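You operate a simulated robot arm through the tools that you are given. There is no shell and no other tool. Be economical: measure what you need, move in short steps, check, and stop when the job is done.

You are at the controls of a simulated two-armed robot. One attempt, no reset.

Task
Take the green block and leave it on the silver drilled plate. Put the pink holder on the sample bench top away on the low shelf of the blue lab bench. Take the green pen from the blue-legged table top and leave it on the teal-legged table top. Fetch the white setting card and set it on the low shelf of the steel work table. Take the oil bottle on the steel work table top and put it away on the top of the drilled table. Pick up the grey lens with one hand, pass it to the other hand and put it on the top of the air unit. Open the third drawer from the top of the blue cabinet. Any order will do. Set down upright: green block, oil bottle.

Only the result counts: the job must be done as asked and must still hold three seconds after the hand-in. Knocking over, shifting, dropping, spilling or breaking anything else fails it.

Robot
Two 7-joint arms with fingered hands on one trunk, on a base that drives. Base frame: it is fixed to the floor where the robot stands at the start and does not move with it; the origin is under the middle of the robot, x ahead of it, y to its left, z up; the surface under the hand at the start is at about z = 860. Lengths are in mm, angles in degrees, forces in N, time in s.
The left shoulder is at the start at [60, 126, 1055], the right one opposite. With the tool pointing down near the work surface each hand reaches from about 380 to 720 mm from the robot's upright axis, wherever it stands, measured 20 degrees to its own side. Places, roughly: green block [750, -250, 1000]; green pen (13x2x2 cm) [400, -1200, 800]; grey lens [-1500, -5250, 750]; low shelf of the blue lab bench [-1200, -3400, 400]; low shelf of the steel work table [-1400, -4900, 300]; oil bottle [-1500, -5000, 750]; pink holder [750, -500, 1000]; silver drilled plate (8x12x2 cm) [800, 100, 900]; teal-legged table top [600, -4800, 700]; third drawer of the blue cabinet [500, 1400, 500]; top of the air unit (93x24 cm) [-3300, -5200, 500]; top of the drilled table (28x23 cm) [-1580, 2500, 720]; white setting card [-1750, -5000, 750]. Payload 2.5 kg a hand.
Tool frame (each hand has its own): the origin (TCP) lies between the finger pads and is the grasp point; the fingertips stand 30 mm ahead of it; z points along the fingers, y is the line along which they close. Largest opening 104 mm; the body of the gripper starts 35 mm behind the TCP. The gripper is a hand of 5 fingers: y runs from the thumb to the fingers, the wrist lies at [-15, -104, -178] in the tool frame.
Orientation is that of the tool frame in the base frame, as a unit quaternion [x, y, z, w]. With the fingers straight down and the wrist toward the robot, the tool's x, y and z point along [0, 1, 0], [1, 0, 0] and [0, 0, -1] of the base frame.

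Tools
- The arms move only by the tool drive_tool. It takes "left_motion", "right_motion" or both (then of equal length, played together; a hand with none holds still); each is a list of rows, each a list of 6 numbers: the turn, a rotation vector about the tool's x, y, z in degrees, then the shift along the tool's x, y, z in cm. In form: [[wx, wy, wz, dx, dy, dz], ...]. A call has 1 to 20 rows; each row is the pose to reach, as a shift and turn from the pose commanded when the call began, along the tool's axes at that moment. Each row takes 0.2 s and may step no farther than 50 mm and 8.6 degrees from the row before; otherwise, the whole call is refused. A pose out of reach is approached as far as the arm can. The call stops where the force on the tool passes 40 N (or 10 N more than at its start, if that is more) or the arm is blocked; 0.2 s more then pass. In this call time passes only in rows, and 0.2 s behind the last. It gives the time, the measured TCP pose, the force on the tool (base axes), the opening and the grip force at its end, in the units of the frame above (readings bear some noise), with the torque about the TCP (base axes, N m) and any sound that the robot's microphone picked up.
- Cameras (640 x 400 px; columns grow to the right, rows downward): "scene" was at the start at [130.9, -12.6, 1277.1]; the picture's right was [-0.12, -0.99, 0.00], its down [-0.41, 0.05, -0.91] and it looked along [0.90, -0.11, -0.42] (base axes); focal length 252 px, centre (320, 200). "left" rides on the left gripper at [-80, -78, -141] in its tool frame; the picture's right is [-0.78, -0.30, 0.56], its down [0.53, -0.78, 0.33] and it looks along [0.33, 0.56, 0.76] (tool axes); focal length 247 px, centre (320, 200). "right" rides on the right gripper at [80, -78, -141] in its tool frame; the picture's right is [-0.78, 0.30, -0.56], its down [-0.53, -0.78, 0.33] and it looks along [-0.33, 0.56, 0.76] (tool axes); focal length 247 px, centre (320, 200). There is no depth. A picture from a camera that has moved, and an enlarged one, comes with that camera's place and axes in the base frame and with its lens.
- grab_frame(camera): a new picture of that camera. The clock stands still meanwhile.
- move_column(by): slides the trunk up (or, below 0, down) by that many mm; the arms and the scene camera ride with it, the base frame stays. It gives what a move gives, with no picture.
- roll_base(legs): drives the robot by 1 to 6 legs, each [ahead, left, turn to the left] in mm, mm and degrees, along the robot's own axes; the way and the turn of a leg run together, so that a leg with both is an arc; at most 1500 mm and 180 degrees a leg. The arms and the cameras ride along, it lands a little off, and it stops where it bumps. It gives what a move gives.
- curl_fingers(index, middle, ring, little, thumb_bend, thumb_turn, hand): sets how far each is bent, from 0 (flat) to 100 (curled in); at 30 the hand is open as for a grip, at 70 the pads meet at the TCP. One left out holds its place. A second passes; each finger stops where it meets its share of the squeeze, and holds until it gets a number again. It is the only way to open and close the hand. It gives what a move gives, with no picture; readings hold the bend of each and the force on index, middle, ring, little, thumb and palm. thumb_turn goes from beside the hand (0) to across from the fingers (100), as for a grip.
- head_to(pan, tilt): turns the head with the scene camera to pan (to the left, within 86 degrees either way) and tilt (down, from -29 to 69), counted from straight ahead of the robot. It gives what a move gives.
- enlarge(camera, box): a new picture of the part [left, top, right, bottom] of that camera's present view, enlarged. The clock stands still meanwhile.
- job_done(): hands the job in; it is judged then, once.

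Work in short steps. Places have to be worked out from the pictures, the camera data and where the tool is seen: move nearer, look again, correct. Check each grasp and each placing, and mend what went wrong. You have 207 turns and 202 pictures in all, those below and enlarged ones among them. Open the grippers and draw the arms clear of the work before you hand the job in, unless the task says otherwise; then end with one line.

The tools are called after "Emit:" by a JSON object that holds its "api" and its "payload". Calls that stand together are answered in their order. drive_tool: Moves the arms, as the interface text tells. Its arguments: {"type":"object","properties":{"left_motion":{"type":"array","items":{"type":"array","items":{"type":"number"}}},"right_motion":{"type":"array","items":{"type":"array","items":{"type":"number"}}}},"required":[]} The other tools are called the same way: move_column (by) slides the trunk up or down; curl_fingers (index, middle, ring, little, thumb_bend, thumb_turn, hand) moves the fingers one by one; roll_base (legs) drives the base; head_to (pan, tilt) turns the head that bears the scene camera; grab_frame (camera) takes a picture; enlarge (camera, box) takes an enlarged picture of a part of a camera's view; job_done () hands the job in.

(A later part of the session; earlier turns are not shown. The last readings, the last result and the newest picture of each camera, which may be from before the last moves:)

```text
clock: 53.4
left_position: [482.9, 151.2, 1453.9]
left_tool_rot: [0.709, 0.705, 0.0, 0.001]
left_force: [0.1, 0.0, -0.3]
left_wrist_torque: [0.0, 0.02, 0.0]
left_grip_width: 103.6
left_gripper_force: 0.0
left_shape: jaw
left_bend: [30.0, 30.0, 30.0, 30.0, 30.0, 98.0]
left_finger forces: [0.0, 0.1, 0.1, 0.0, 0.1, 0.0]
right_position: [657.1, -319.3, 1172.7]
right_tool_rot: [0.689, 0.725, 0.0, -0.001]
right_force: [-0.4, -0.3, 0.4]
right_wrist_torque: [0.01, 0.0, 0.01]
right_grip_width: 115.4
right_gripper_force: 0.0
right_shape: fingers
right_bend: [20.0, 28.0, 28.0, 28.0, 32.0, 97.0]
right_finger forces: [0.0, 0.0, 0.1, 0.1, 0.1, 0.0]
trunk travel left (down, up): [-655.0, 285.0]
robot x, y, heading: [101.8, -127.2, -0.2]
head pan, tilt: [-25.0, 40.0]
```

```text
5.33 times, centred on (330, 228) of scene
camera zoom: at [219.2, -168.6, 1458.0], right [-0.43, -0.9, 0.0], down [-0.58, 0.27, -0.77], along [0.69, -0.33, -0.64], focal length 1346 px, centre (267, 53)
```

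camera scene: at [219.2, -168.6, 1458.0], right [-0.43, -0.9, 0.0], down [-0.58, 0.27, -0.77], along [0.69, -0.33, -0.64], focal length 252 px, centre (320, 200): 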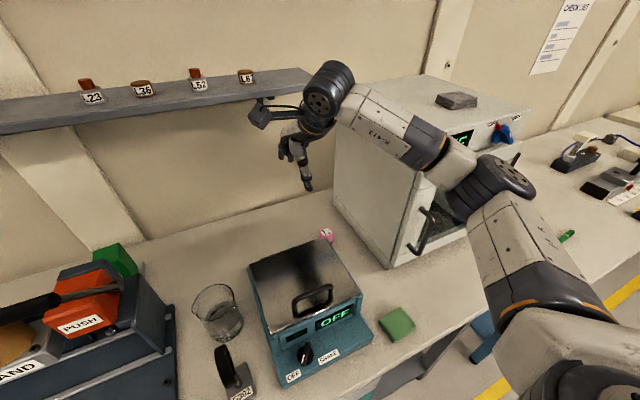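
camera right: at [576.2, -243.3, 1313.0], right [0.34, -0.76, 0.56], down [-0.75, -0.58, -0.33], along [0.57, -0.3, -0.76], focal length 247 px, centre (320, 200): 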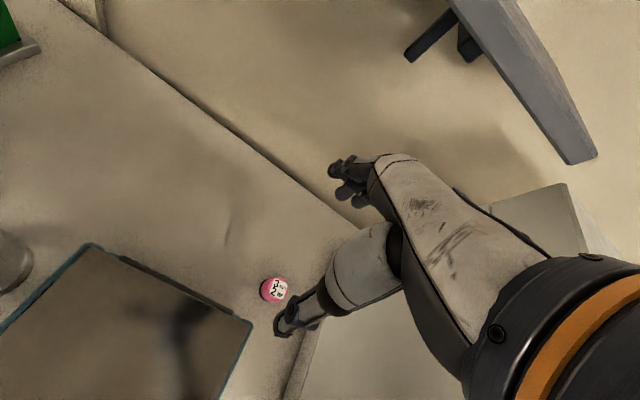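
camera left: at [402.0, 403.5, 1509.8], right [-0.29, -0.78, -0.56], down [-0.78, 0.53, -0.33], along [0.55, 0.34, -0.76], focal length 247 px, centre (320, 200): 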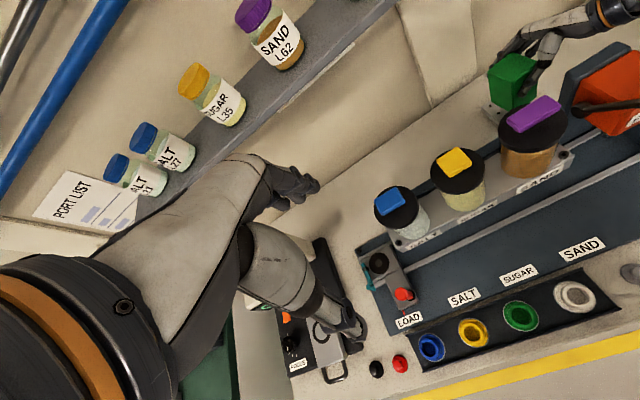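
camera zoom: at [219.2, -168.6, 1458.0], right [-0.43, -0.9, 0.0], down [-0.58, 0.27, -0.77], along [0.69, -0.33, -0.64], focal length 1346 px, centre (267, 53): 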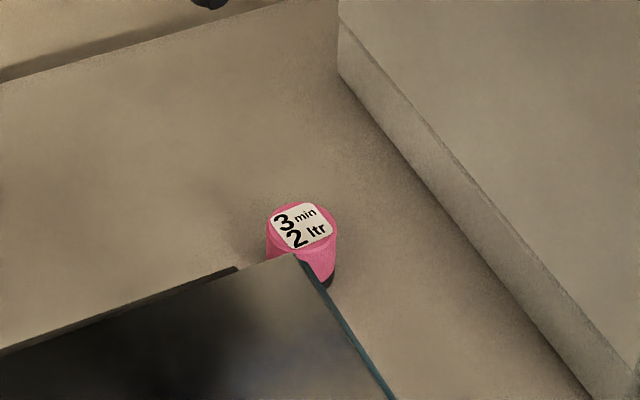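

The holder is a small cylinder about 42 mm wide and 28 mm high at [685,-414]. I narrow the hand opening, move over it and lower.

Emit:
{"api": "curl_fingers", "payload": {"hand": "right", "index": 42, "middle": 42, "ring": 42, "little": 42, "thumb_bend": 42}}

Emit:
{"api": "drive_tool", "payload": {"right_motion": [[0, 0, 0, -3, 1, 0], [0, 0, 0, -6.5, 2, 0], [0, 0, 0, -9.6, 2.3, 0]]}}

Emit:
{"api": "move_column", "payload": {"by": -170}}

Emit:
{"api": "grab_frame", "payload": {"camera": "scene"}}

Emit:
{"api": "grab_frame", "payload": {"camera": "right"}}

```text
clock: 54.4
left_position: [482.7, 151.7, 1454.1]
left_tool_rot: [0.709, 0.705, 0.0, 0.001]
left_force: [-0.4, -1.4, 1.1]
left_wrist_torque: [-0.01, -0.03, -0.02]
left_grip_width: 103.8
left_gripper_force: 0.2
left_shape: jaw
left_bend: [30.0, 30.0, 30.0, 30.0, 30.0, 98.0]
left_finger forces: [0.0, 0.0, 0.0, 0.0, 0.0, 0.1]
right_position: [657.3, -319.3, 1171.1]
right_tool_rot: [0.689, 0.725, 0.0, -0.001]
right_force: [0.3, 0.5, -0.7]
right_wrist_torque: [0.03, 0.02, -0.03]
right_grip_width: 73.4
right_gripper_force: 0.0
right_shape: fingers
right_bend: [42.0, 42.0, 42.0, 42.0, 42.0, 97.0]
right_finger forces: [0.1, 0.0, 0.0, 0.0, 0.0, 0.1]
trunk travel left (down, up): [-655.0, 285.0]
robot x, y, heading: [100.9, -132.1, -0.4]
head pan, tilt: [-25.0, 40.0]
```

```text
clock: 55.2
left_position: [481.6, 150.8, 1454.9]
left_tool_rot: [0.709, 0.706, 0.0, 0.0]
left_force: [-0.9, -1.2, 0.3]
left_wrist_torque: [0.0, -0.02, 0.01]
left_grip_width: 103.6
left_gripper_force: 0.2
left_shape: jaw
left_bend: [30.0, 30.0, 30.0, 30.0, 30.0, 98.0]
left_finger forces: [0.0, 0.1, 0.0, 0.0, 0.0, 0.1]
right_position: [684.6, -413.6, 1170.2]
right_tool_rot: [0.688, 0.726, 0.0, 0.0]
right_force: [-0.1, 0.4, 0.0]
right_wrist_torque: [0.03, 0.04, -0.01]
right_grip_width: 73.4
right_gripper_force: 0.1
right_shape: fingers
right_bend: [42.0, 42.0, 42.0, 42.0, 42.0, 97.0]
right_finger forces: [0.1, 0.0, 0.1, 0.0, 0.1, 0.1]
trunk travel left (down, up): [-655.0, 285.0]
robot x, y, heading: [102.3, -129.9, -0.2]
head pan, tilt: [-25.0, 40.0]
```

```text
clock: 57.1
left_position: [482.5, 152.2, 1284.1]
left_tool_rot: [0.709, 0.705, 0.0, 0.0]
left_force: [0.1, 0.2, 0.4]
left_wrist_torque: [-0.01, 0.03, -0.01]
left_grip_width: 103.8
left_gripper_force: 0.2
left_shape: jaw
left_bend: [30.0, 30.0, 30.0, 30.0, 30.0, 98.0]
left_finger forces: [0.0, 0.0, 0.0, 0.0, 0.0, 0.0]
right_position: [684.0, -413.4, 1000.8]
right_tool_rot: [0.688, 0.726, 0.0, -0.001]
right_force: [-0.1, 0.3, 0.4]
right_wrist_torque: [-0.02, -0.01, 0.01]
right_grip_width: 73.3
right_gripper_force: 0.0
right_shape: fingers
right_bend: [42.0, 42.0, 42.0, 42.0, 42.0, 97.0]
right_finger forces: [0.0, 0.1, 0.1, 0.1, 0.1, 0.0]
trunk travel left (down, up): [-485.0, 455.0]
robot x, y, heading: [103.4, -131.5, -0.3]
head pan, tilt: [-25.0, 40.0]
```

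```text
147 pictures are left
camera scene: at [219.1, -168.8, 1288.0], right [-0.43, -0.9, 0.0], down [-0.58, 0.27, -0.77], along [0.69, -0.33, -0.64], focal length 252 px, centre (320, 200)
```

scene: 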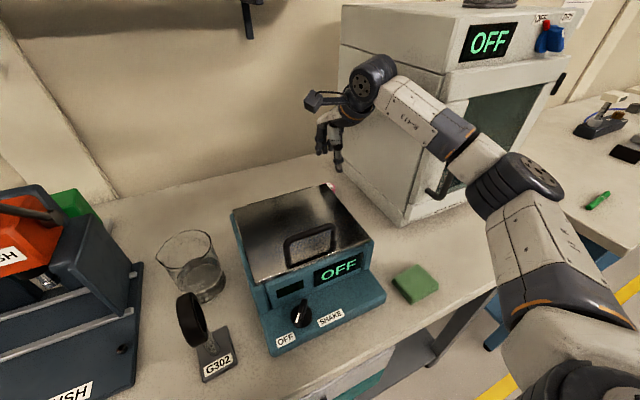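

```text
146 pictures are left
camera right: at [603.2, -337.5, 1141.7], right [0.34, -0.76, 0.56], down [-0.75, -0.58, -0.33], along [0.57, -0.3, -0.76], focal length 247 px, centre (320, 200)
```

right: 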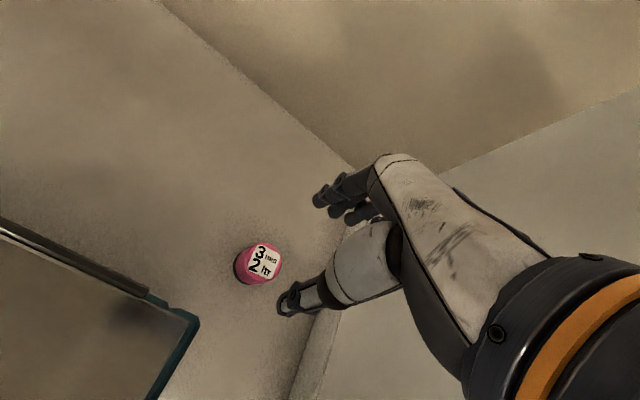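

The new view gives [685,-408]. I lower to about 920 and check.

Emit:
{"api": "drive_tool", "payload": {"right_motion": [[0, 0, 0, 0.5, 0, 4], [0, 0, 0, 0.6, 0, 8]]}}

Emit:
{"api": "enlarge", "payload": {"camera": "right", "box": [160, 140, 420, 340]}}

Emit:
{"api": "enlarge", "payload": {"camera": "scene", "box": [280, 60, 440, 240]}}

```text
clock: 57.7
left_position: [483.0, 151.5, 1284.7]
left_tool_rot: [0.709, 0.706, 0.0, 0.0]
left_force: [-0.4, 0.5, -0.4]
left_wrist_torque: [-0.01, 0.01, 0.0]
left_grip_width: 104.0
left_gripper_force: 0.0
left_shape: jaw
left_bend: [30.0, 30.0, 30.0, 30.0, 30.0, 98.0]
left_finger forces: [0.1, 0.1, 0.0, 0.0, 0.0, 0.0]
right_position: [682.7, -406.7, 919.4]
right_tool_rot: [0.688, 0.726, 0.0, 0.001]
right_force: [0.1, -0.4, 0.6]
right_wrist_torque: [0.0, -0.02, 0.02]
right_grip_width: 73.3
right_gripper_force: 0.0
right_shape: fingers
right_bend: [42.0, 42.0, 42.0, 42.0, 42.0, 97.0]
right_finger forces: [0.1, 0.0, 0.0, 0.1, 0.0, 0.0]
trunk travel left (down, up): [-485.0, 455.0]
robot x, y, heading: [101.0, -130.2, -0.4]
head pan, tilt: [-25.0, 40.0]
```

```text
2.00 times, centred on (290, 240) of right
camera zoom: at [602.1, -330.7, 1061.0], right [0.34, -0.76, 0.56], down [-0.75, -0.57, -0.33], along [0.57, -0.3, -0.76], focal length 494 px, centre (380, 120)
```

zoom: 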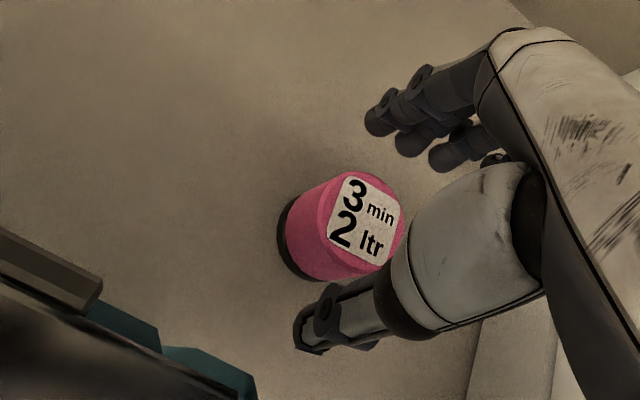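

```text
2.22 times, centred on (360, 150) of scene
camera zoom: at [219.3, -168.9, 1288.0], right [-0.43, -0.9, 0.0], down [-0.58, 0.27, -0.77], along [0.69, -0.33, -0.64], focal length 561 px, centre (231, 311)
```

zoom: 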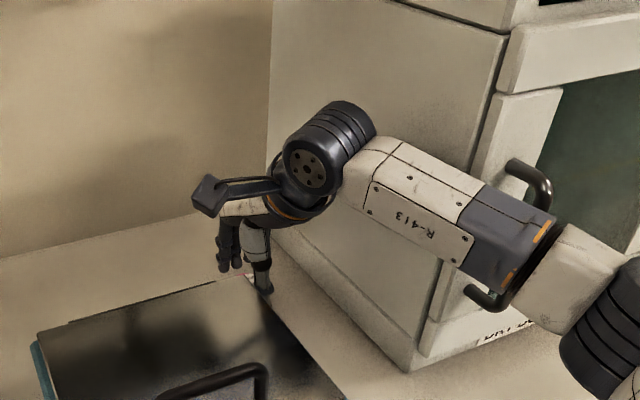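

Alignment is good. I lower to about z=893 and close.

Emit:
{"api": "drive_tool", "payload": {"right_motion": [[0, 0, 0, -0.2, 0.2, 1.4], [0, 0, 0, -0.2, 0.2, 2.7]]}}

Emit:
{"api": "curl_fingers", "payload": {"hand": "right", "index": 64, "middle": 64, "ring": 64, "little": 64, "thumb_bend": 64}}

Emit:
{"api": "enlarge", "payload": {"camera": "right", "box": [160, 140, 420, 340]}}

```text
clock: 58.3
left_position: [480.5, 151.2, 1284.7]
left_tool_rot: [0.71, 0.705, -0.001, 0.0]
left_force: [-1.1, 0.5, 0.0]
left_wrist_torque: [0.02, -0.02, 0.02]
left_grip_width: 103.8
left_gripper_force: 0.1
left_shape: jaw
left_bend: [30.0, 30.0, 30.0, 30.0, 30.0, 98.0]
left_finger forces: [0.1, 0.0, 0.0, 0.0, 0.1, 0.0]
right_position: [687.6, -408.8, 893.6]
right_tool_rot: [0.688, 0.726, 0.001, 0.001]
right_force: [0.5, 0.2, 1.6]
right_wrist_torque: [-0.02, -0.07, -0.02]
right_grip_width: 73.2
right_gripper_force: 1.1
right_shape: fingers
right_bend: [42.0, 42.0, 42.0, 42.0, 42.0, 97.0]
right_finger forces: [0.0, 1.9, 0.0, 0.0, 0.1, 0.0]
trunk travel left (down, up): [-485.0, 455.0]
robot x, y, heading: [104.5, -130.7, -0.2]
head pan, tilt: [-25.0, 40.0]
```

```text
clock: 59.3
left_position: [482.4, 152.4, 1283.8]
left_tool_rot: [0.709, 0.705, 0.0, 0.0]
left_force: [0.7, -0.6, -0.6]
left_wrist_torque: [0.0, 0.0, -0.02]
left_grip_width: 103.8
left_gripper_force: 0.0
left_shape: jaw
left_bend: [30.0, 30.0, 30.0, 30.0, 30.0, 98.0]
left_finger forces: [0.1, 0.1, 0.1, 0.1, 0.1, 0.0]
right_position: [686.3, -407.7, 894.2]
right_tool_rot: [0.688, 0.726, 0.0, 0.001]
right_force: [1.6, 0.3, 4.9]
right_wrist_torque: [-0.03, -0.09, 0.02]
right_grip_width: 34.4
right_gripper_force: 8.2
right_shape: fingers
right_bend: [57.0, 61.0, 64.0, 64.0, 57.0, 97.0]
right_finger forces: [4.7, 5.7, 0.0, 0.0, 6.4, 0.0]
trunk travel left (down, up): [-485.0, 455.0]
robot x, y, heading: [101.8, -131.6, -0.2]
head pan, tilt: [-25.0, 40.0]
```

```text
2.00 times, centred on (290, 240) of right
camera zoom: at [604.5, -332.8, 1035.3], right [0.34, -0.76, 0.56], down [-0.75, -0.58, -0.33], along [0.57, -0.3, -0.76], focal length 494 px, centre (380, 120)
```

zoom: 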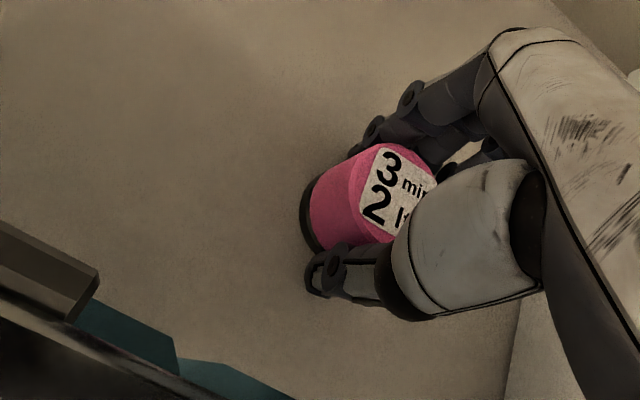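

The grip is light (8 N). I squeeze more, then lift.

Emit:
{"api": "curl_fingers", "payload": {"hand": "right", "index": 80, "middle": 80, "thumb_bend": 80}}

Emit:
{"api": "move_column", "payload": {"by": 40}}

Emit:
{"api": "enlarge", "payload": {"camera": "right", "box": [160, 140, 420, 340]}}

```text
clock: 60.3
left_position: [482.7, 151.8, 1284.5]
left_tool_rot: [0.709, 0.705, 0.0, 0.0]
left_force: [0.0, 0.3, -0.1]
left_wrist_torque: [-0.03, 0.02, 0.02]
left_grip_width: 103.6
left_gripper_force: 0.1
left_shape: jaw
left_bend: [30.0, 30.0, 30.0, 30.0, 30.0, 98.0]
left_finger forces: [0.1, 0.0, 0.0, 0.1, 0.0, 0.0]
right_position: [685.7, -408.8, 893.8]
right_tool_rot: [0.688, 0.726, 0.0, -0.001]
right_force: [1.8, -0.3, 2.3]
right_wrist_torque: [0.03, -0.03, -0.06]
right_grip_width: 33.6
right_gripper_force: 17.2
right_shape: fingers
right_bend: [60.0, 65.0, 64.0, 64.0, 58.0, 95.0]
right_finger forces: [10.3, 7.7, 0.1, 0.0, 16.8, 0.0]
trunk travel left (down, up): [-485.0, 455.0]
robot x, y, heading: [105.2, -129.2, -0.5]
head pan, tilt: [-25.0, 40.0]
```

```text
clock: 61.1
left_position: [481.3, 151.0, 1323.8]
left_tool_rot: [0.709, 0.705, 0.0, 0.0]
left_force: [-0.3, -0.4, -0.6]
left_wrist_torque: [-0.04, -0.02, 0.0]
left_grip_width: 103.8
left_gripper_force: 0.2
left_shape: jaw
left_bend: [30.0, 30.0, 30.0, 30.0, 30.0, 98.0]
left_finger forces: [0.0, 0.0, 0.0, 0.0, 0.0, 0.1]
right_position: [685.4, -408.5, 932.7]
right_tool_rot: [0.688, 0.726, -0.001, -0.001]
right_force: [-0.1, 0.1, -2.0]
right_wrist_torque: [-0.01, 0.01, 0.0]
right_grip_width: 33.2
right_gripper_force: 16.9
right_shape: fingers
right_bend: [60.0, 65.0, 64.0, 64.0, 58.0, 95.0]
right_finger forces: [9.0, 7.8, 0.0, 0.0, 17.2, 0.1]
trunk travel left (down, up): [-525.0, 415.0]
robot x, y, heading: [103.0, -129.9, -0.2]
head pan, tilt: [-25.0, 40.0]
```

```text
2.00 times, centred on (290, 240) of right
camera zoom: at [604.8, -333.0, 1074.5], right [0.34, -0.76, 0.56], down [-0.75, -0.58, -0.33], along [0.57, -0.3, -0.76], focal length 494 px, centre (380, 120)
```

zoom: 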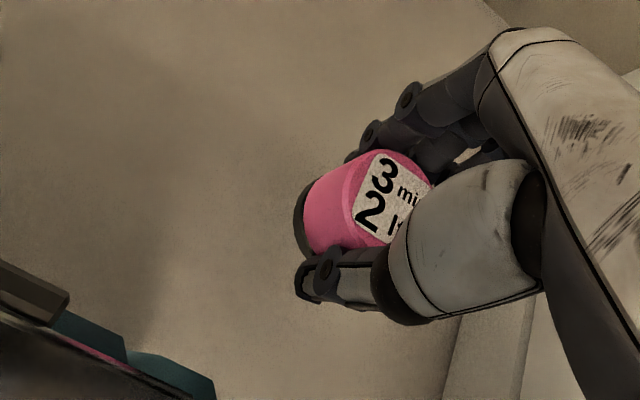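

The holder is held. I raise it, draw the arm back, back away from the bench and drive right to the pen table.

Emit:
{"api": "move_column", "payload": {"by": 190}}

Emit:
{"api": "drive_tool", "payload": {"right_motion": [[0, 0, 0, 1, -4, 0], [0, 0, 0, 2, -8, 0], [0, 0, 0, 3, -12, 0], [0, 0, 0, 3, -16, 0], [0, 0, 0, 3, -20, 0]]}}

Emit:
{"api": "roll_base", "payload": {"legs": [[-200, 0, 0], [0, -1240, 0]]}}

Emit:
{"api": "head_to", "payload": {"pan": 10, "tilt": 45}}

Emit:
{"api": "grab_frame", "payload": {"camera": "scene"}}

```text
clock: 63.2
left_position: [482.2, 151.6, 1514.2]
left_tool_rot: [0.709, 0.705, -0.001, 0.0]
left_force: [-0.3, -0.1, -0.4]
left_wrist_torque: [0.01, 0.03, 0.0]
left_grip_width: 103.6
left_gripper_force: 0.1
left_shape: jaw
left_bend: [30.0, 30.0, 30.0, 30.0, 30.0, 98.0]
left_finger forces: [0.1, 0.0, 0.0, 0.1, 0.1, 0.1]
right_position: [686.2, -408.6, 1122.0]
right_tool_rot: [0.688, 0.725, 0.0, -0.001]
right_force: [-0.3, -0.5, 0.0]
right_wrist_torque: [0.0, -0.01, -0.01]
right_grip_width: 33.4
right_gripper_force: 17.3
right_shape: fingers
right_bend: [60.0, 65.0, 64.0, 64.0, 58.0, 95.0]
right_finger forces: [9.0, 7.9, 0.0, 0.1, 17.1, 0.0]
trunk travel left (down, up): [-715.0, 225.0]
robot x, y, heading: [103.2, -133.7, -0.3]
head pan, tilt: [-25.0, 40.0]
```

```text
clock: 64.4
left_position: [481.4, 152.0, 1514.3]
left_tool_rot: [0.709, 0.705, 0.001, -0.001]
left_force: [-0.9, -0.2, 0.1]
left_wrist_torque: [0.0, -0.04, 0.0]
left_grip_width: 103.8
left_gripper_force: 0.0
left_shape: jaw
left_bend: [30.0, 30.0, 30.0, 30.0, 30.0, 98.0]
left_finger forces: [0.0, 0.1, 0.0, 0.1, 0.0, 0.0]
right_position: [482.6, -388.4, 1124.7]
right_tool_rot: [0.688, 0.726, 0.0, 0.0]
right_force: [-0.3, 0.6, -0.8]
right_wrist_torque: [-0.03, -0.02, -0.01]
right_grip_width: 33.5
right_gripper_force: 17.5
right_shape: fingers
right_bend: [60.0, 65.0, 64.0, 64.0, 58.0, 95.0]
right_finger forces: [8.9, 8.1, 0.0, 0.1, 17.1, 0.0]
trunk travel left (down, up): [-715.0, 225.0]
robot x, y, heading: [102.8, -129.9, -0.2]
head pan, tilt: [-25.0, 40.0]
```

```text
clock: 71.9
left_position: [265.0, -1109.3, 1513.5]
left_tool_rot: [0.722, 0.692, 0.0, 0.0]
left_force: [-0.1, -0.8, 0.1]
left_wrist_torque: [0.0, 0.03, 0.0]
left_grip_width: 103.8
left_gripper_force: 0.3
left_shape: jaw
left_bend: [30.0, 30.0, 30.0, 30.0, 30.0, 98.0]
left_finger forces: [0.0, 0.0, 0.0, 0.0, 0.0, 0.0]
right_position: [246.1, -1649.5, 1124.0]
right_tool_rot: [0.702, 0.713, -0.001, -0.001]
right_force: [-0.1, 0.5, -1.0]
right_wrist_torque: [0.0, 0.01, 0.0]
right_grip_width: 33.4
right_gripper_force: 17.2
right_shape: fingers
right_bend: [60.0, 65.0, 64.0, 64.0, 58.0, 95.0]
right_finger forces: [8.8, 8.4, 0.0, 0.1, 16.7, 0.0]
trunk travel left (down, up): [-715.0, 225.0]
robot x, y, heading: [-126.7, -1379.6, -2.5]
head pan, tilt: [-25.0, 40.0]
```

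```text
clock: 72.9
left_position: [265.2, -1109.2, 1514.2]
left_tool_rot: [0.722, 0.692, 0.0, 0.0]
left_force: [0.1, 0.4, 0.0]
left_wrist_torque: [-0.01, 0.01, 0.03]
left_grip_width: 103.5
left_gripper_force: 0.1
left_shape: jaw
left_bend: [30.0, 30.0, 30.0, 30.0, 30.0, 98.0]
left_finger forces: [0.1, 0.1, 0.0, 0.1, 0.0, 0.0]
right_position: [245.8, -1649.4, 1124.5]
right_tool_rot: [0.702, 0.713, -0.001, 0.0]
right_force: [0.1, 0.3, -0.5]
right_wrist_torque: [0.02, 0.02, 0.01]
right_grip_width: 33.3
right_gripper_force: 16.7
right_shape: fingers
right_bend: [60.0, 65.0, 64.0, 64.0, 58.0, 95.0]
right_finger forces: [8.9, 8.5, 0.0, 0.0, 16.8, 0.0]
trunk travel left (down, up): [-715.0, 225.0]
robot x, y, heading: [-125.5, -1374.9, -2.3]
head pan, tilt: [10.0, 45.0]
```

```text
141 pictures are left
camera scene: at [-4.8, -1369.8, 1510.7], right [0.13, -0.99, 0.0], down [-0.7, -0.09, -0.71], along [0.7, 0.09, -0.71], focal length 252 px, centre (320, 200)
```

scene: 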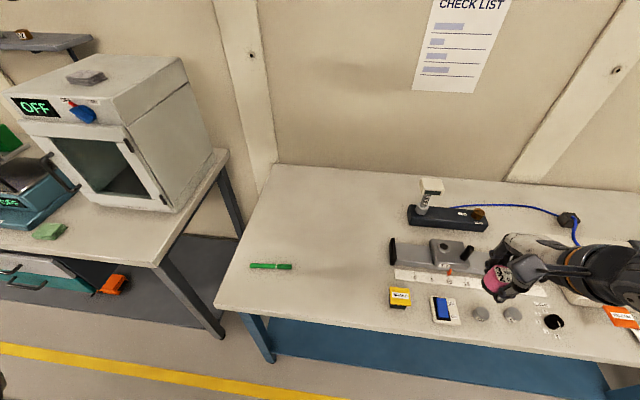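

The pen lies along y, centred near [386,-1162,800]. I raise the right hand with the holder, move the left hand over the pen and lower the trunk.

Emit:
{"api": "drive_tool", "payload": {"right_motion": [[0, 0, 0, 0, 0, -4.5], [0, 0, 0, 0, 0, -9], [0, 0, 0, 0, 0, -13.5], [0, 0, 0, 0, 0, -18], [0, 0, 0, 0, 0, -22], [0, 0, 0, 0, 0, -25]], "left_motion": [[0, 0, 0, -1, 2, 4], [0, 0, 0, -2, 4, 8], [0, 0, 0, -3, 6, 12], [0, 0, 0, -4, 8.5, 16], [0, 0, 0, -4.8, 10.5, 20], [0, 0, 0, -4.8, 12.3, 24]]}}

Emit:
{"api": "move_column", "payload": {"by": -300}}

Emit:
{"api": "grab_frame", "payload": {"camera": "left"}}

Emit:
{"api": "grab_frame", "payload": {"camera": "scene"}}

```text
clock: 74.3
left_position: [385.1, -1160.1, 1274.5]
left_tool_rot: [0.721, 0.693, 0.0, 0.0]
left_force: [0.1, 0.0, 0.1]
left_wrist_torque: [0.02, -0.02, 0.01]
left_grip_width: 103.7
left_gripper_force: 0.1
left_shape: jaw
left_bend: [30.0, 30.0, 30.0, 30.0, 30.0, 98.0]
left_finger forces: [0.0, 0.1, 0.0, 0.0, 0.1, 0.0]
right_position: [246.7, -1647.0, 1374.5]
right_tool_rot: [0.701, 0.713, -0.003, -0.001]
right_force: [0.9, 0.7, -1.8]
right_wrist_torque: [-0.02, -0.03, 0.01]
right_grip_width: 33.2
right_gripper_force: 16.3
right_shape: fingers
right_bend: [60.0, 65.0, 64.0, 64.0, 58.0, 95.0]
right_finger forces: [8.7, 8.6, 0.0, 0.1, 16.7, 0.0]
trunk travel left (down, up): [-715.0, 225.0]
robot x, y, heading: [-124.2, -1376.3, -2.4]
head pan, tilt: [10.0, 45.0]
```

```text
clock: 77.3
left_position: [386.4, -1160.3, 975.6]
left_tool_rot: [0.722, 0.692, 0.0, 0.0]
left_force: [-0.8, 0.7, 0.8]
left_wrist_torque: [0.01, 0.01, 0.0]
left_grip_width: 103.7
left_gripper_force: 0.0
left_shape: jaw
left_bend: [30.0, 30.0, 30.0, 30.0, 30.0, 98.0]
left_finger forces: [0.0, 0.1, 0.1, 0.0, 0.0, 0.1]
right_position: [247.0, -1647.3, 1075.8]
right_tool_rot: [0.701, 0.713, -0.001, 0.0]
right_force: [0.9, -0.7, -1.7]
right_wrist_torque: [0.01, 0.03, -0.02]
right_grip_width: 33.0
right_gripper_force: 16.5
right_shape: fingers
right_bend: [60.0, 65.0, 64.0, 64.0, 58.0, 95.0]
right_finger forces: [8.8, 8.7, 0.0, 0.1, 16.6, 0.0]
trunk travel left (down, up): [-415.0, 525.0]
robot x, y, heading: [-123.9, -1379.0, -2.2]
head pan, tilt: [10.0, 45.0]
```

```text
140 pictures are left
camera left: at [304.4, -1238.4, 1115.6], right [-0.33, -0.76, -0.56], down [-0.75, 0.57, -0.33], along [0.57, 0.31, -0.76], focal length 247 px, centre (320, 200)
```

left: 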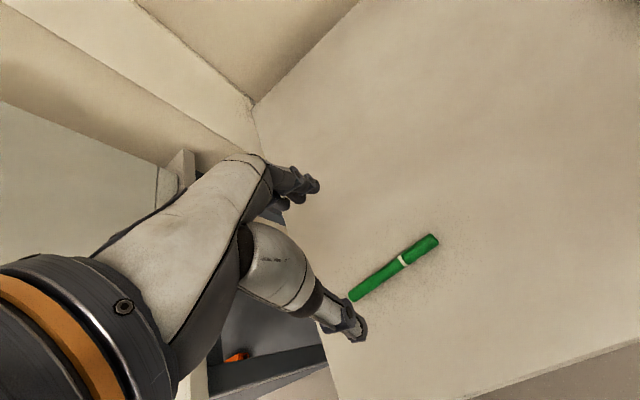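

```text
139 pictures are left
camera scene: at [-4.9, -1369.7, 1210.8], right [0.13, -0.99, 0.0], down [-0.7, -0.09, -0.71], along [0.7, 0.09, -0.71], focal length 252 px, centre (320, 200)
```

scene: 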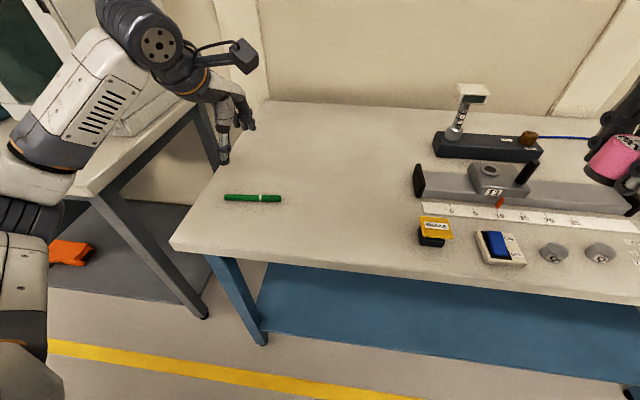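

Both cameras agree on the pen at [386,-1163,800], so the table top is at about 790. I partly close the left hand and lower to 850.

Emit:
{"api": "curl_fingers", "payload": {"hand": "left", "index": 48, "middle": 48, "ring": 48, "little": 48, "thumb_bend": 48}}

Emit:
{"api": "drive_tool", "payload": {"left_motion": [[0, 0, 0, 0, 0, 4], [0, 0, 0, -0.2, 0, 8], [0, 0, 0, -0.2, 0, 12]]}}

Emit:
{"api": "grab_frame", "payload": {"camera": "left"}}

Emit:
{"api": "enlarge", "payload": {"camera": "scene", "box": [160, 80, 340, 240]}}

```text
clock: 78.3
left_position: [386.6, -1161.1, 974.8]
left_tool_rot: [0.722, 0.692, -0.001, 0.0]
left_force: [0.2, 0.2, -0.3]
left_wrist_torque: [0.02, -0.03, 0.02]
left_grip_width: 57.9
left_gripper_force: 0.1
left_shape: fingers
left_bend: [48.0, 48.0, 48.0, 48.0, 48.0, 98.0]
left_finger forces: [0.0, 0.1, 0.0, 0.0, 0.0, 0.0]
right_position: [247.7, -1647.8, 1074.6]
right_tool_rot: [0.701, 0.713, 0.0, -0.001]
right_force: [-0.3, 0.2, -0.8]
right_wrist_torque: [-0.01, -0.04, 0.04]
right_grip_width: 32.9
right_gripper_force: 16.5
right_shape: fingers
right_bend: [60.0, 65.0, 64.0, 64.0, 58.0, 95.0]
right_finger forces: [8.8, 8.6, 0.1, 0.1, 16.4, 0.0]
trunk travel left (down, up): [-415.0, 525.0]
robot x, y, heading: [-127.4, -1374.7, -2.4]
head pan, tilt: [10.0, 45.0]
```

```text
clock: 79.1
left_position: [384.2, -1163.9, 854.8]
left_tool_rot: [0.721, 0.693, 0.0, 0.0]
left_force: [0.3, 0.0, -0.3]
left_wrist_torque: [0.0, 0.01, -0.01]
left_grip_width: 57.7
left_gripper_force: 0.0
left_shape: fingers
left_bend: [48.0, 48.0, 48.0, 48.0, 48.0, 98.0]
left_finger forces: [0.0, 0.1, 0.1, 0.0, 0.1, 0.0]
right_position: [248.2, -1646.8, 1075.1]
right_tool_rot: [0.702, 0.712, 0.0, 0.0]
right_force: [-0.1, 0.1, -0.8]
right_wrist_torque: [0.0, 0.01, 0.0]
right_grip_width: 33.3
right_gripper_force: 17.1
right_shape: fingers
right_bend: [60.0, 65.0, 64.0, 64.0, 58.0, 95.0]
right_finger forces: [8.9, 8.7, 0.0, 0.0, 16.5, 0.0]
trunk travel left (down, up): [-415.0, 525.0]
robot x, y, heading: [-124.8, -1376.0, -2.4]
head pan, tilt: [10.0, 45.0]
```

```text
138 pictures are left
camera left: at [303.3, -1241.7, 995.7], right [-0.33, -0.76, -0.56], down [-0.75, 0.57, -0.33], along [0.57, 0.31, -0.76], focal length 247 px, centre (320, 200)
```

left: 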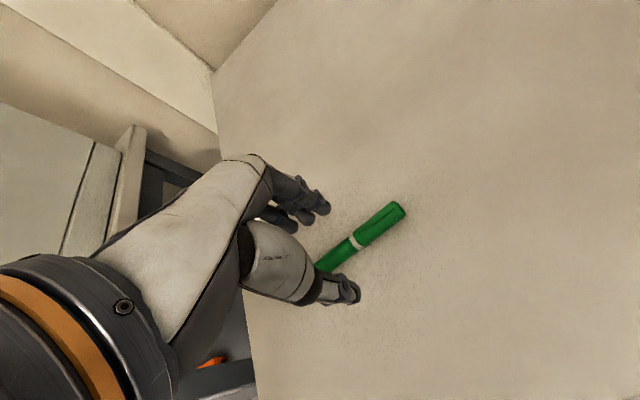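

```text
2.50 times, centred on (250, 160) of scene
camera zoom: at [-4.8, -1369.6, 1210.8], right [0.13, -0.99, 0.0], down [-0.7, -0.09, -0.71], along [0.7, 0.09, -0.71], focal length 631 px, centre (495, 300)
```

zoom: 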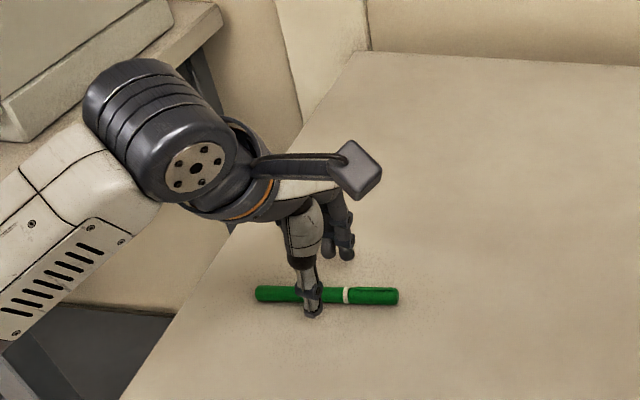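

The thumb is in front of the pen and the fingers are behind it. I lower to about 824 and close.

Emit:
{"api": "drive_tool", "payload": {"left_motion": [[0, 0, 0, 0, 0, 1.5], [0, 0, 0, 0, 0, 2.6], [0, 0, 0, 0, 0, 3.1]]}}

Emit:
{"api": "curl_fingers", "payload": {"hand": "left", "index": 75, "middle": 75, "ring": 75, "little": 75, "thumb_bend": 72}}

Emit:
{"api": "enlarge", "payload": {"camera": "left", "box": [200, 120, 460, 340]}}

```text
clock: 79.9
left_position: [387.3, -1164.1, 832.2]
left_tool_rot: [0.721, 0.693, 0.007, 0.009]
left_force: [3.5, 0.5, 34.6]
left_wrist_torque: [-0.03, 0.54, 0.03]
left_grip_width: 58.7
left_gripper_force: 17.6
left_shape: fingers
left_bend: [48.0, 48.0, 48.0, 48.0, 48.0, 98.0]
left_finger forces: [0.0, 11.4, 0.1, 0.0, 23.6, 0.0]
right_position: [244.5, -1647.1, 1076.6]
right_tool_rot: [0.702, 0.712, 0.001, 0.0]
right_force: [-0.7, 0.6, -0.6]
right_wrist_torque: [0.0, -0.01, 0.01]
right_grip_width: 33.1
right_gripper_force: 17.2
right_shape: fingers
right_bend: [60.0, 65.0, 64.0, 64.0, 58.0, 95.0]
right_finger forces: [8.7, 8.6, 0.0, 0.0, 16.5, 0.0]
trunk travel left (down, up): [-415.0, 525.0]
robot x, y, heading: [-124.3, -1374.6, -2.7]
head pan, tilt: [10.0, 45.0]
```

```text
clock: 80.9
left_position: [387.0, -1162.3, 832.7]
left_tool_rot: [0.72, 0.694, 0.007, 0.007]
left_force: [6.6, 7.7, 35.8]
left_wrist_torque: [-0.1, 0.5, -0.14]
left_grip_width: 10.7
left_gripper_force: 38.6
left_shape: fingers
left_bend: [73.0, 74.0, 74.0, 75.0, 69.0, 96.0]
left_finger forces: [11.9, 7.2, 1.7, 0.0, 56.9, 0.0]
right_position: [245.4, -1649.1, 1075.6]
right_tool_rot: [0.701, 0.713, 0.001, 0.002]
right_force: [0.3, -0.3, -0.4]
right_wrist_torque: [-0.01, 0.01, -0.02]
right_grip_width: 32.9
right_gripper_force: 16.9
right_shape: fingers
right_bend: [60.0, 65.0, 64.0, 64.0, 58.0, 95.0]
right_finger forces: [8.9, 8.6, 0.0, 0.0, 16.6, 0.0]
trunk travel left (down, up): [-415.0, 525.0]
robot x, y, heading: [-125.3, -1378.9, -2.4]
head pan, tilt: [10.0, 45.0]
```

```text
1.82 times, centred on (330, 230) of left
camera zoom: at [303.4, -1239.8, 971.4], right [-0.31, -0.77, -0.56], down [-0.75, 0.56, -0.35], along [0.58, 0.31, -0.75], focal length 449 px, centre (302, 146)
```

zoom: 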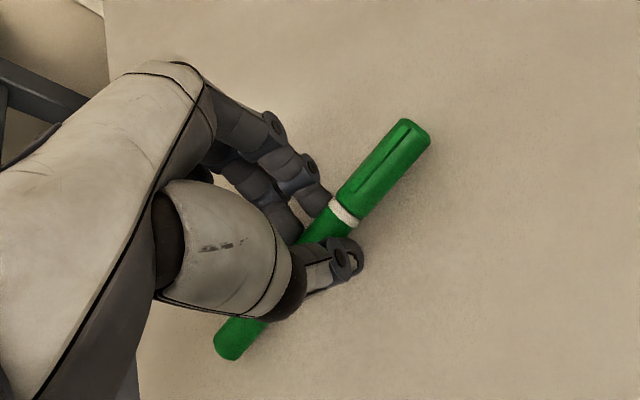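

The fingertips met the table (its top is about 800), and the pen is between the fingers. I lift and check.

Emit:
{"api": "drive_tool", "payload": {"left_motion": [[0, 0, 0, 0, 0, -2], [0, 0, 0, 0, 0, -5], [0, 0, 0, 0, 0, -9]]}}

Emit:
{"api": "enlarge", "payload": {"camera": "left", "box": [200, 120, 460, 340]}}

Emit:
{"api": "grab_frame", "payload": {"camera": "scene"}}

```text
clock: 81.7
left_position: [384.5, -1163.2, 913.4]
left_tool_rot: [0.722, 0.692, -0.001, -0.001]
left_force: [-0.4, -0.8, -0.4]
left_wrist_torque: [-0.04, 0.0, 0.01]
left_grip_width: 11.6
left_gripper_force: 10.9
left_shape: fingers
left_bend: [74.0, 74.0, 75.0, 75.0, 64.0, 96.0]
left_finger forces: [7.0, 3.5, 0.0, 0.0, 10.5, 0.1]
right_position: [247.8, -1648.1, 1074.5]
right_tool_rot: [0.702, 0.712, -0.001, -0.001]
right_force: [0.0, -0.2, -1.2]
right_wrist_torque: [-0.03, -0.01, 0.03]
right_grip_width: 32.9
right_gripper_force: 17.2
right_shape: fingers
right_bend: [60.0, 65.0, 64.0, 64.0, 58.0, 95.0]
right_finger forces: [8.8, 8.7, 0.0, 0.1, 16.5, 0.0]
trunk travel left (down, up): [-415.0, 525.0]
robot x, y, heading: [-126.1, -1379.2, -2.2]
head pan, tilt: [10.0, 45.0]
```

```text
1.82 times, centred on (330, 230) of left
camera zoom: at [302.6, -1240.7, 1052.9], right [-0.33, -0.76, -0.56], down [-0.75, 0.57, -0.33], along [0.57, 0.31, -0.76], focal length 449 px, centre (302, 146)
```

zoom: 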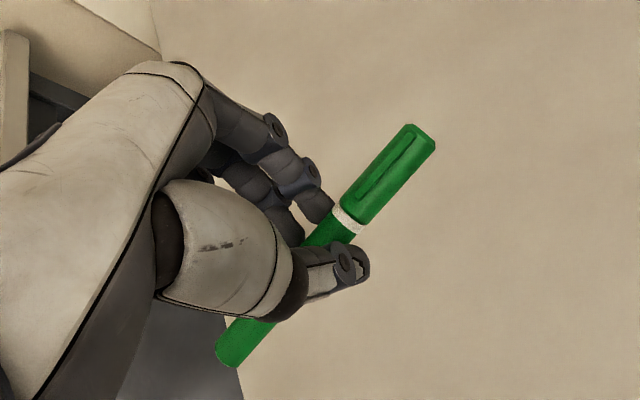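

```text
134 pictures are left
camera scene: at [-5.0, -1369.8, 1210.6], right [0.13, -0.99, 0.0], down [-0.7, -0.09, -0.71], along [0.7, 0.09, -0.71], focal length 252 px, centre (320, 200)
```

scene: 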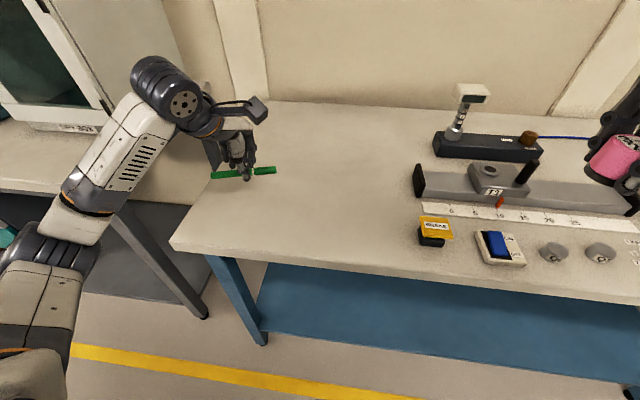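

The pen is held. I squeeze slightly more, draw the left hand back, back away from the table and turn right to look down the room.

Emit:
{"api": "curl_fingers", "payload": {"hand": "left", "index": 82, "middle": 82, "ring": 78, "thumb_bend": 76}}

Emit:
{"api": "drive_tool", "payload": {"left_motion": [[0, 0, 0, 0, -3, -3], [0, 0, 0, 0, -6, -6], [0, 0, 0, 1, -9, -9], [0, 0, 0, 2, -12, -12]]}}

Emit:
{"api": "roll_base", "payload": {"legs": [[-500, 0, 0], [0, 0, -90]]}}

Emit:
{"api": "head_to", "payload": {"pan": 0, "tilt": 20}}

Emit:
{"api": "grab_frame", "payload": {"camera": "scene"}}

Emit:
{"api": "head_to", "payload": {"pan": -60, "tilt": 25}}

Emit:
{"api": "grab_frame", "payload": {"camera": "scene"}}

```text
clock: 82.7
left_position: [384.6, -1163.2, 912.8]
left_tool_rot: [0.722, 0.692, 0.0, 0.0]
left_force: [0.0, -0.2, -0.8]
left_wrist_torque: [-0.03, 0.02, -0.02]
left_grip_width: 10.7
left_gripper_force: 12.1
left_shape: fingers
left_bend: [77.0, 82.0, 78.0, 75.0, 65.0, 97.0]
left_finger forces: [12.3, 0.1, 0.0, 0.0, 12.3, 0.0]
right_position: [246.3, -1647.5, 1074.8]
right_tool_rot: [0.702, 0.712, -0.001, -0.001]
right_force: [0.6, -0.1, -0.7]
right_wrist_torque: [-0.02, -0.02, 0.01]
right_grip_width: 33.0
right_gripper_force: 16.9
right_shape: fingers
right_bend: [60.0, 65.0, 64.0, 64.0, 58.0, 95.0]
right_finger forces: [8.7, 8.7, 0.0, 0.1, 16.5, 0.0]
trunk travel left (down, up): [-415.0, 525.0]
robot x, y, heading: [-126.7, -1378.6, -2.5]
head pan, tilt: [10.0, 45.0]
```

```text
clock: 83.7
left_position: [264.4, -1136.9, 1033.9]
left_tool_rot: [0.721, 0.693, 0.0, 0.0]
left_force: [-1.2, -0.1, -0.7]
left_wrist_torque: [0.04, 0.0, 0.0]
left_grip_width: 10.6
left_gripper_force: 12.2
left_shape: fingers
left_bend: [77.0, 82.0, 78.0, 75.0, 65.0, 97.0]
left_finger forces: [12.2, 0.0, 0.0, 0.1, 12.2, 0.1]
right_position: [245.4, -1647.2, 1075.0]
right_tool_rot: [0.702, 0.713, -0.001, 0.0]
right_force: [-0.3, 0.3, -1.5]
right_wrist_torque: [0.04, -0.01, 0.01]
right_grip_width: 33.2
right_gripper_force: 17.1
right_shape: fingers
right_bend: [60.0, 65.0, 64.0, 64.0, 58.0, 95.0]
right_finger forces: [8.8, 8.6, 0.0, 0.0, 16.5, 0.0]
trunk travel left (down, up): [-415.0, 525.0]
robot x, y, heading: [-127.4, -1377.4, -2.3]
head pan, tilt: [10.0, 45.0]
```

```text
clock: 90.5
left_position: [-374.2, -1747.3, 1034.3]
left_tool_rot: [1.0, -0.016, 0.0, 0.0]
left_force: [-0.2, 0.1, -0.4]
left_wrist_torque: [-0.01, -0.01, 0.01]
left_grip_width: 10.2
left_gripper_force: 12.5
left_shape: fingers
left_bend: [77.0, 82.0, 78.0, 75.0, 65.0, 97.0]
left_finger forces: [12.0, 0.0, 0.1, 0.1, 12.0, 0.0]
right_position: [-886.6, -1732.1, 1075.0]
right_tool_rot: [1.0, 0.012, 0.0, -0.001]
right_force: [0.3, -0.1, -0.6]
right_wrist_torque: [0.02, 0.0, 0.04]
right_grip_width: 32.6
right_gripper_force: 17.1
right_shape: fingers
right_bend: [60.0, 66.0, 64.0, 64.0, 58.0, 95.0]
right_finger forces: [8.7, 8.7, 0.0, 0.1, 16.2, 0.0]
trunk travel left (down, up): [-415.0, 525.0]
robot x, y, heading: [-617.6, -1360.4, -91.9]
head pan, tilt: [10.0, 45.0]
```

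```text
clock: 91.4
left_position: [-374.9, -1747.1, 1034.4]
left_tool_rot: [1.0, -0.016, 0.0, -0.001]
left_force: [0.0, -0.4, -1.0]
left_wrist_torque: [0.01, 0.01, 0.02]
left_grip_width: 10.3
left_gripper_force: 12.1
left_shape: fingers
left_bend: [77.0, 82.0, 78.0, 75.0, 65.0, 97.0]
left_finger forces: [12.1, 0.0, 0.0, 0.0, 12.1, 0.1]
right_position: [-886.3, -1733.1, 1075.6]
right_tool_rot: [1.0, 0.012, 0.0, -0.001]
right_force: [-0.7, 0.9, -0.6]
right_wrist_torque: [0.0, 0.0, 0.0]
right_grip_width: 33.0
right_gripper_force: 16.6
right_shape: fingers
right_bend: [60.0, 66.0, 64.0, 64.0, 58.0, 95.0]
right_finger forces: [8.7, 8.7, 0.1, 0.1, 16.1, 0.0]
trunk travel left (down, up): [-415.0, 525.0]
robot x, y, heading: [-619.7, -1358.3, -92.0]
head pan, tilt: [0.0, 20.0]
```

```text
133 pictures are left
camera scene: at [-624.5, -1493.2, 1249.3], right [-1.0, 0.03, 0.0], down [0.01, 0.34, -0.94], along [-0.03, -0.94, -0.34], focal length 252 px, centre (320, 200)
```

scene: 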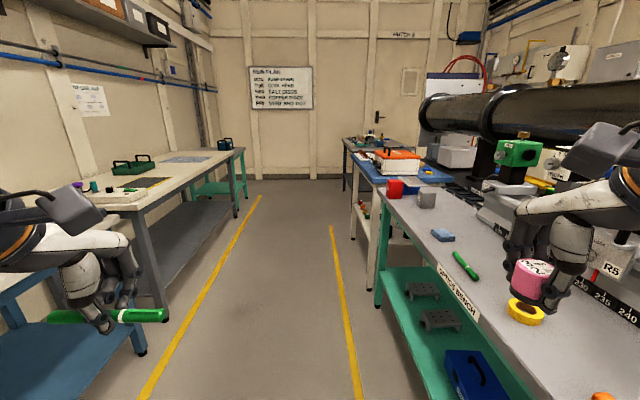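

```text
clock: 92.7
left_position: [-375.3, -1746.9, 1033.8]
left_tool_rot: [1.0, -0.017, 0.0, 0.0]
left_force: [0.2, 0.6, -0.3]
left_wrist_torque: [0.01, -0.02, -0.01]
left_grip_width: 10.3
left_gripper_force: 11.5
left_shape: fingers
left_bend: [77.0, 82.0, 78.0, 75.0, 65.0, 97.0]
left_finger forces: [12.1, 0.1, 0.0, 0.0, 12.0, 0.0]
right_position: [-886.7, -1732.6, 1074.6]
right_tool_rot: [1.0, 0.013, 0.0, -0.001]
right_force: [0.5, 0.0, -1.1]
right_wrist_torque: [0.02, 0.0, -0.04]
right_grip_width: 32.6
right_gripper_force: 17.1
right_shape: fingers
right_bend: [60.0, 66.0, 64.0, 64.0, 58.0, 95.0]
right_finger forces: [8.7, 8.7, 0.1, 0.0, 16.3, 0.1]
trunk travel left (down, up): [-415.0, 525.0]
robot x, y, heading: [-620.0, -1357.2, -92.0]
head pan, tilt: [-60.0, 25.0]
```

```text
132 pictures are left
camera scene: at [-702.6, -1443.6, 1241.3], right [-0.47, 0.88, 0.0], down [0.37, 0.2, -0.91], along [-0.8, -0.43, -0.42], focal length 252 px, centre (320, 200)
```

scene: 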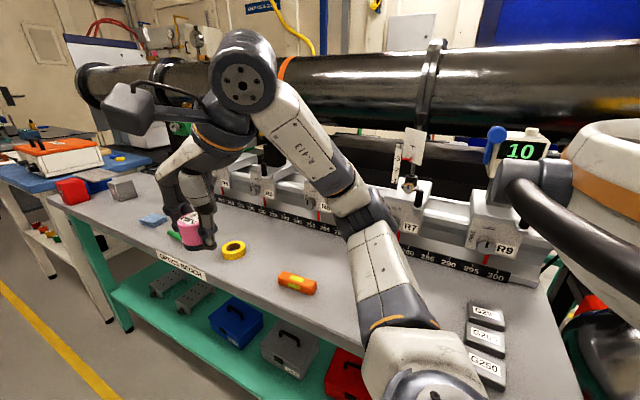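

The low-shelved bench at y≈-3400, with the blue top, is further along the aisle on the right. The aisle runs from x≈-830 to 140. I drive down it and turn to face −x.

Emit:
{"api": "roll_base", "payload": {"legs": [[700, 330, 0], [1250, 0, 0], [0, 0, -86]]}}

Emit:
{"api": "head_to", "payload": {"pan": 0, "tilt": 35}}

Emit:
{"api": "grab_frame", "payload": {"camera": "scene"}}

```text
clock: 106.3
left_position: [-732.4, -3565.4, 1034.4]
left_tool_rot: [0.72, -0.694, 0.0, 0.0]
left_force: [0.1, 0.4, -0.2]
left_wrist_torque: [0.0, 0.01, 0.02]
left_grip_width: 10.2
left_gripper_force: 12.1
left_shape: fingers
left_bend: [78.0, 82.0, 78.0, 75.0, 66.0, 97.0]
left_finger forces: [11.9, 0.0, 0.1, 0.0, 12.0, 0.1]
right_position: [-752.8, -3055.7, 1075.1]
right_tool_rot: [0.739, -0.674, 0.001, 0.0]
right_force: [0.2, 0.8, -1.6]
right_wrist_torque: [0.05, 0.02, 0.01]
right_grip_width: 32.4
right_gripper_force: 16.8
right_shape: fingers
right_bend: [60.0, 66.0, 64.0, 64.0, 58.0, 95.0]
right_finger forces: [8.6, 8.7, 0.0, 0.0, 15.9, 0.0]
trunk travel left (down, up): [-415.0, 525.0]
robot x, y, heading: [-359.8, -3296.2, -178.2]
head pan, tilt: [-60.0, 25.0]
```

```text
clock: 107.6
left_position: [-731.4, -3565.7, 1033.5]
left_tool_rot: [0.719, -0.695, 0.0, 0.0]
left_force: [-0.6, 0.3, 0.4]
left_wrist_torque: [0.02, 0.04, 0.01]
left_grip_width: 10.0
left_gripper_force: 11.4
left_shape: fingers
left_bend: [78.0, 82.0, 78.0, 75.0, 66.0, 97.0]
left_finger forces: [11.9, 0.0, 0.1, 0.0, 12.0, 0.0]
right_position: [-751.7, -3055.2, 1075.0]
right_tool_rot: [0.739, -0.674, 0.0, -0.001]
right_force: [-0.4, 0.2, -0.9]
right_wrist_torque: [-0.01, 0.0, 0.01]
right_grip_width: 32.4
right_gripper_force: 16.5
right_shape: fingers
right_bend: [60.0, 66.0, 64.0, 64.0, 58.0, 95.0]
right_finger forces: [8.5, 8.6, 0.0, 0.0, 15.8, 0.0]
trunk travel left (down, up): [-415.0, 525.0]
robot x, y, heading: [-359.9, -3292.8, -178.0]
head pan, tilt: [0.0, 35.0]
```

```text
131 pictures are left
camera scene: at [-489.6, -3301.6, 1225.6], right [-0.03, 1.0, 0.0], down [0.57, 0.02, -0.82], along [-0.82, -0.03, -0.57], focal length 252 px, centre (320, 200)
```

scene: 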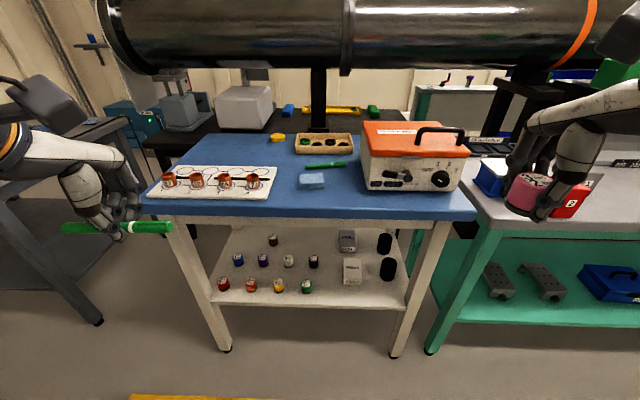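

This is the blue lab bench; its low white shelf has bottles and boxes, with a gap in the middle. I lower the trunk and zoom in.

Emit:
{"api": "move_column", "payload": {"by": -250}}

Emit:
{"api": "head_to", "payload": {"pan": 0, "tilt": 30}}

Emit:
{"api": "grab_frame", "payload": {"camera": "scene"}}

Emit:
{"api": "enlarge", "payload": {"camera": "scene", "box": [200, 120, 440, 280]}}

```text
clock: 110.2
left_position: [-731.2, -3565.6, 784.5]
left_tool_rot: [0.72, -0.694, -0.001, 0.0]
left_force: [0.3, 0.2, 0.1]
left_wrist_torque: [0.03, 0.02, 0.01]
left_grip_width: 10.0
left_gripper_force: 11.8
left_shape: fingers
left_bend: [78.0, 82.0, 78.0, 75.0, 66.0, 97.0]
left_finger forces: [11.9, 0.0, 0.0, 0.1, 12.0, 0.0]
right_position: [-752.8, -3055.3, 826.1]
right_tool_rot: [0.739, -0.674, 0.0, 0.0]
right_force: [0.0, 0.3, -1.0]
right_wrist_torque: [0.01, 0.01, -0.02]
right_grip_width: 32.4
right_gripper_force: 15.9
right_shape: fingers
right_bend: [60.0, 66.0, 64.0, 64.0, 58.0, 95.0]
right_finger forces: [8.6, 8.6, 0.0, 0.1, 15.9, 0.1]
trunk travel left (down, up): [-165.0, 775.0]
robot x, y, heading: [-359.9, -3294.6, -178.2]
head pan, tilt: [0.0, 35.0]
```

```text
clock: 110.8
left_position: [-732.2, -3565.3, 783.9]
left_tool_rot: [0.719, -0.695, 0.0, 0.001]
left_force: [-0.6, 0.0, 0.6]
left_wrist_torque: [-0.03, 0.0, 0.0]
left_grip_width: 10.2
left_gripper_force: 11.9
left_shape: fingers
left_bend: [78.0, 82.0, 78.0, 75.0, 66.0, 97.0]
left_finger forces: [11.9, 0.1, 0.0, 0.1, 12.0, 0.1]
right_position: [-752.3, -3055.2, 824.7]
right_tool_rot: [0.739, -0.674, 0.001, -0.001]
right_force: [-0.7, 0.9, -1.3]
right_wrist_torque: [0.0, -0.01, -0.01]
right_grip_width: 32.4
right_gripper_force: 16.3
right_shape: fingers
right_bend: [60.0, 66.0, 64.0, 64.0, 58.0, 95.0]
right_finger forces: [8.6, 8.7, 0.0, 0.0, 15.9, 0.0]
trunk travel left (down, up): [-165.0, 775.0]
robot x, y, heading: [-358.9, -3296.3, -178.2]
head pan, tilt: [0.0, 30.0]
```

```text
130 pictures are left
camera scene: at [-491.9, -3301.8, 983.3], right [-0.03, 1.0, 0.0], down [0.5, 0.02, -0.87], along [-0.87, -0.03, -0.5], focal length 252 px, centre (320, 200)
```

scene: 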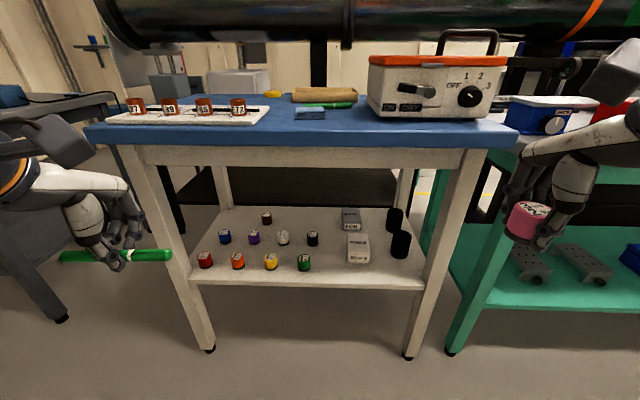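

```text
2.50 times, centred on (320, 200) of scene
camera zoom: at [-491.9, -3301.8, 983.3], right [-0.03, 1.0, 0.0], down [0.5, 0.02, -0.87], along [-0.87, -0.03, -0.5], focal length 631 px, centre (320, 200)
```

zoom: 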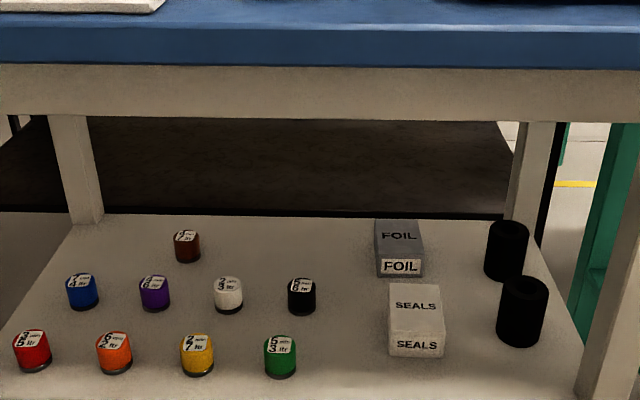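

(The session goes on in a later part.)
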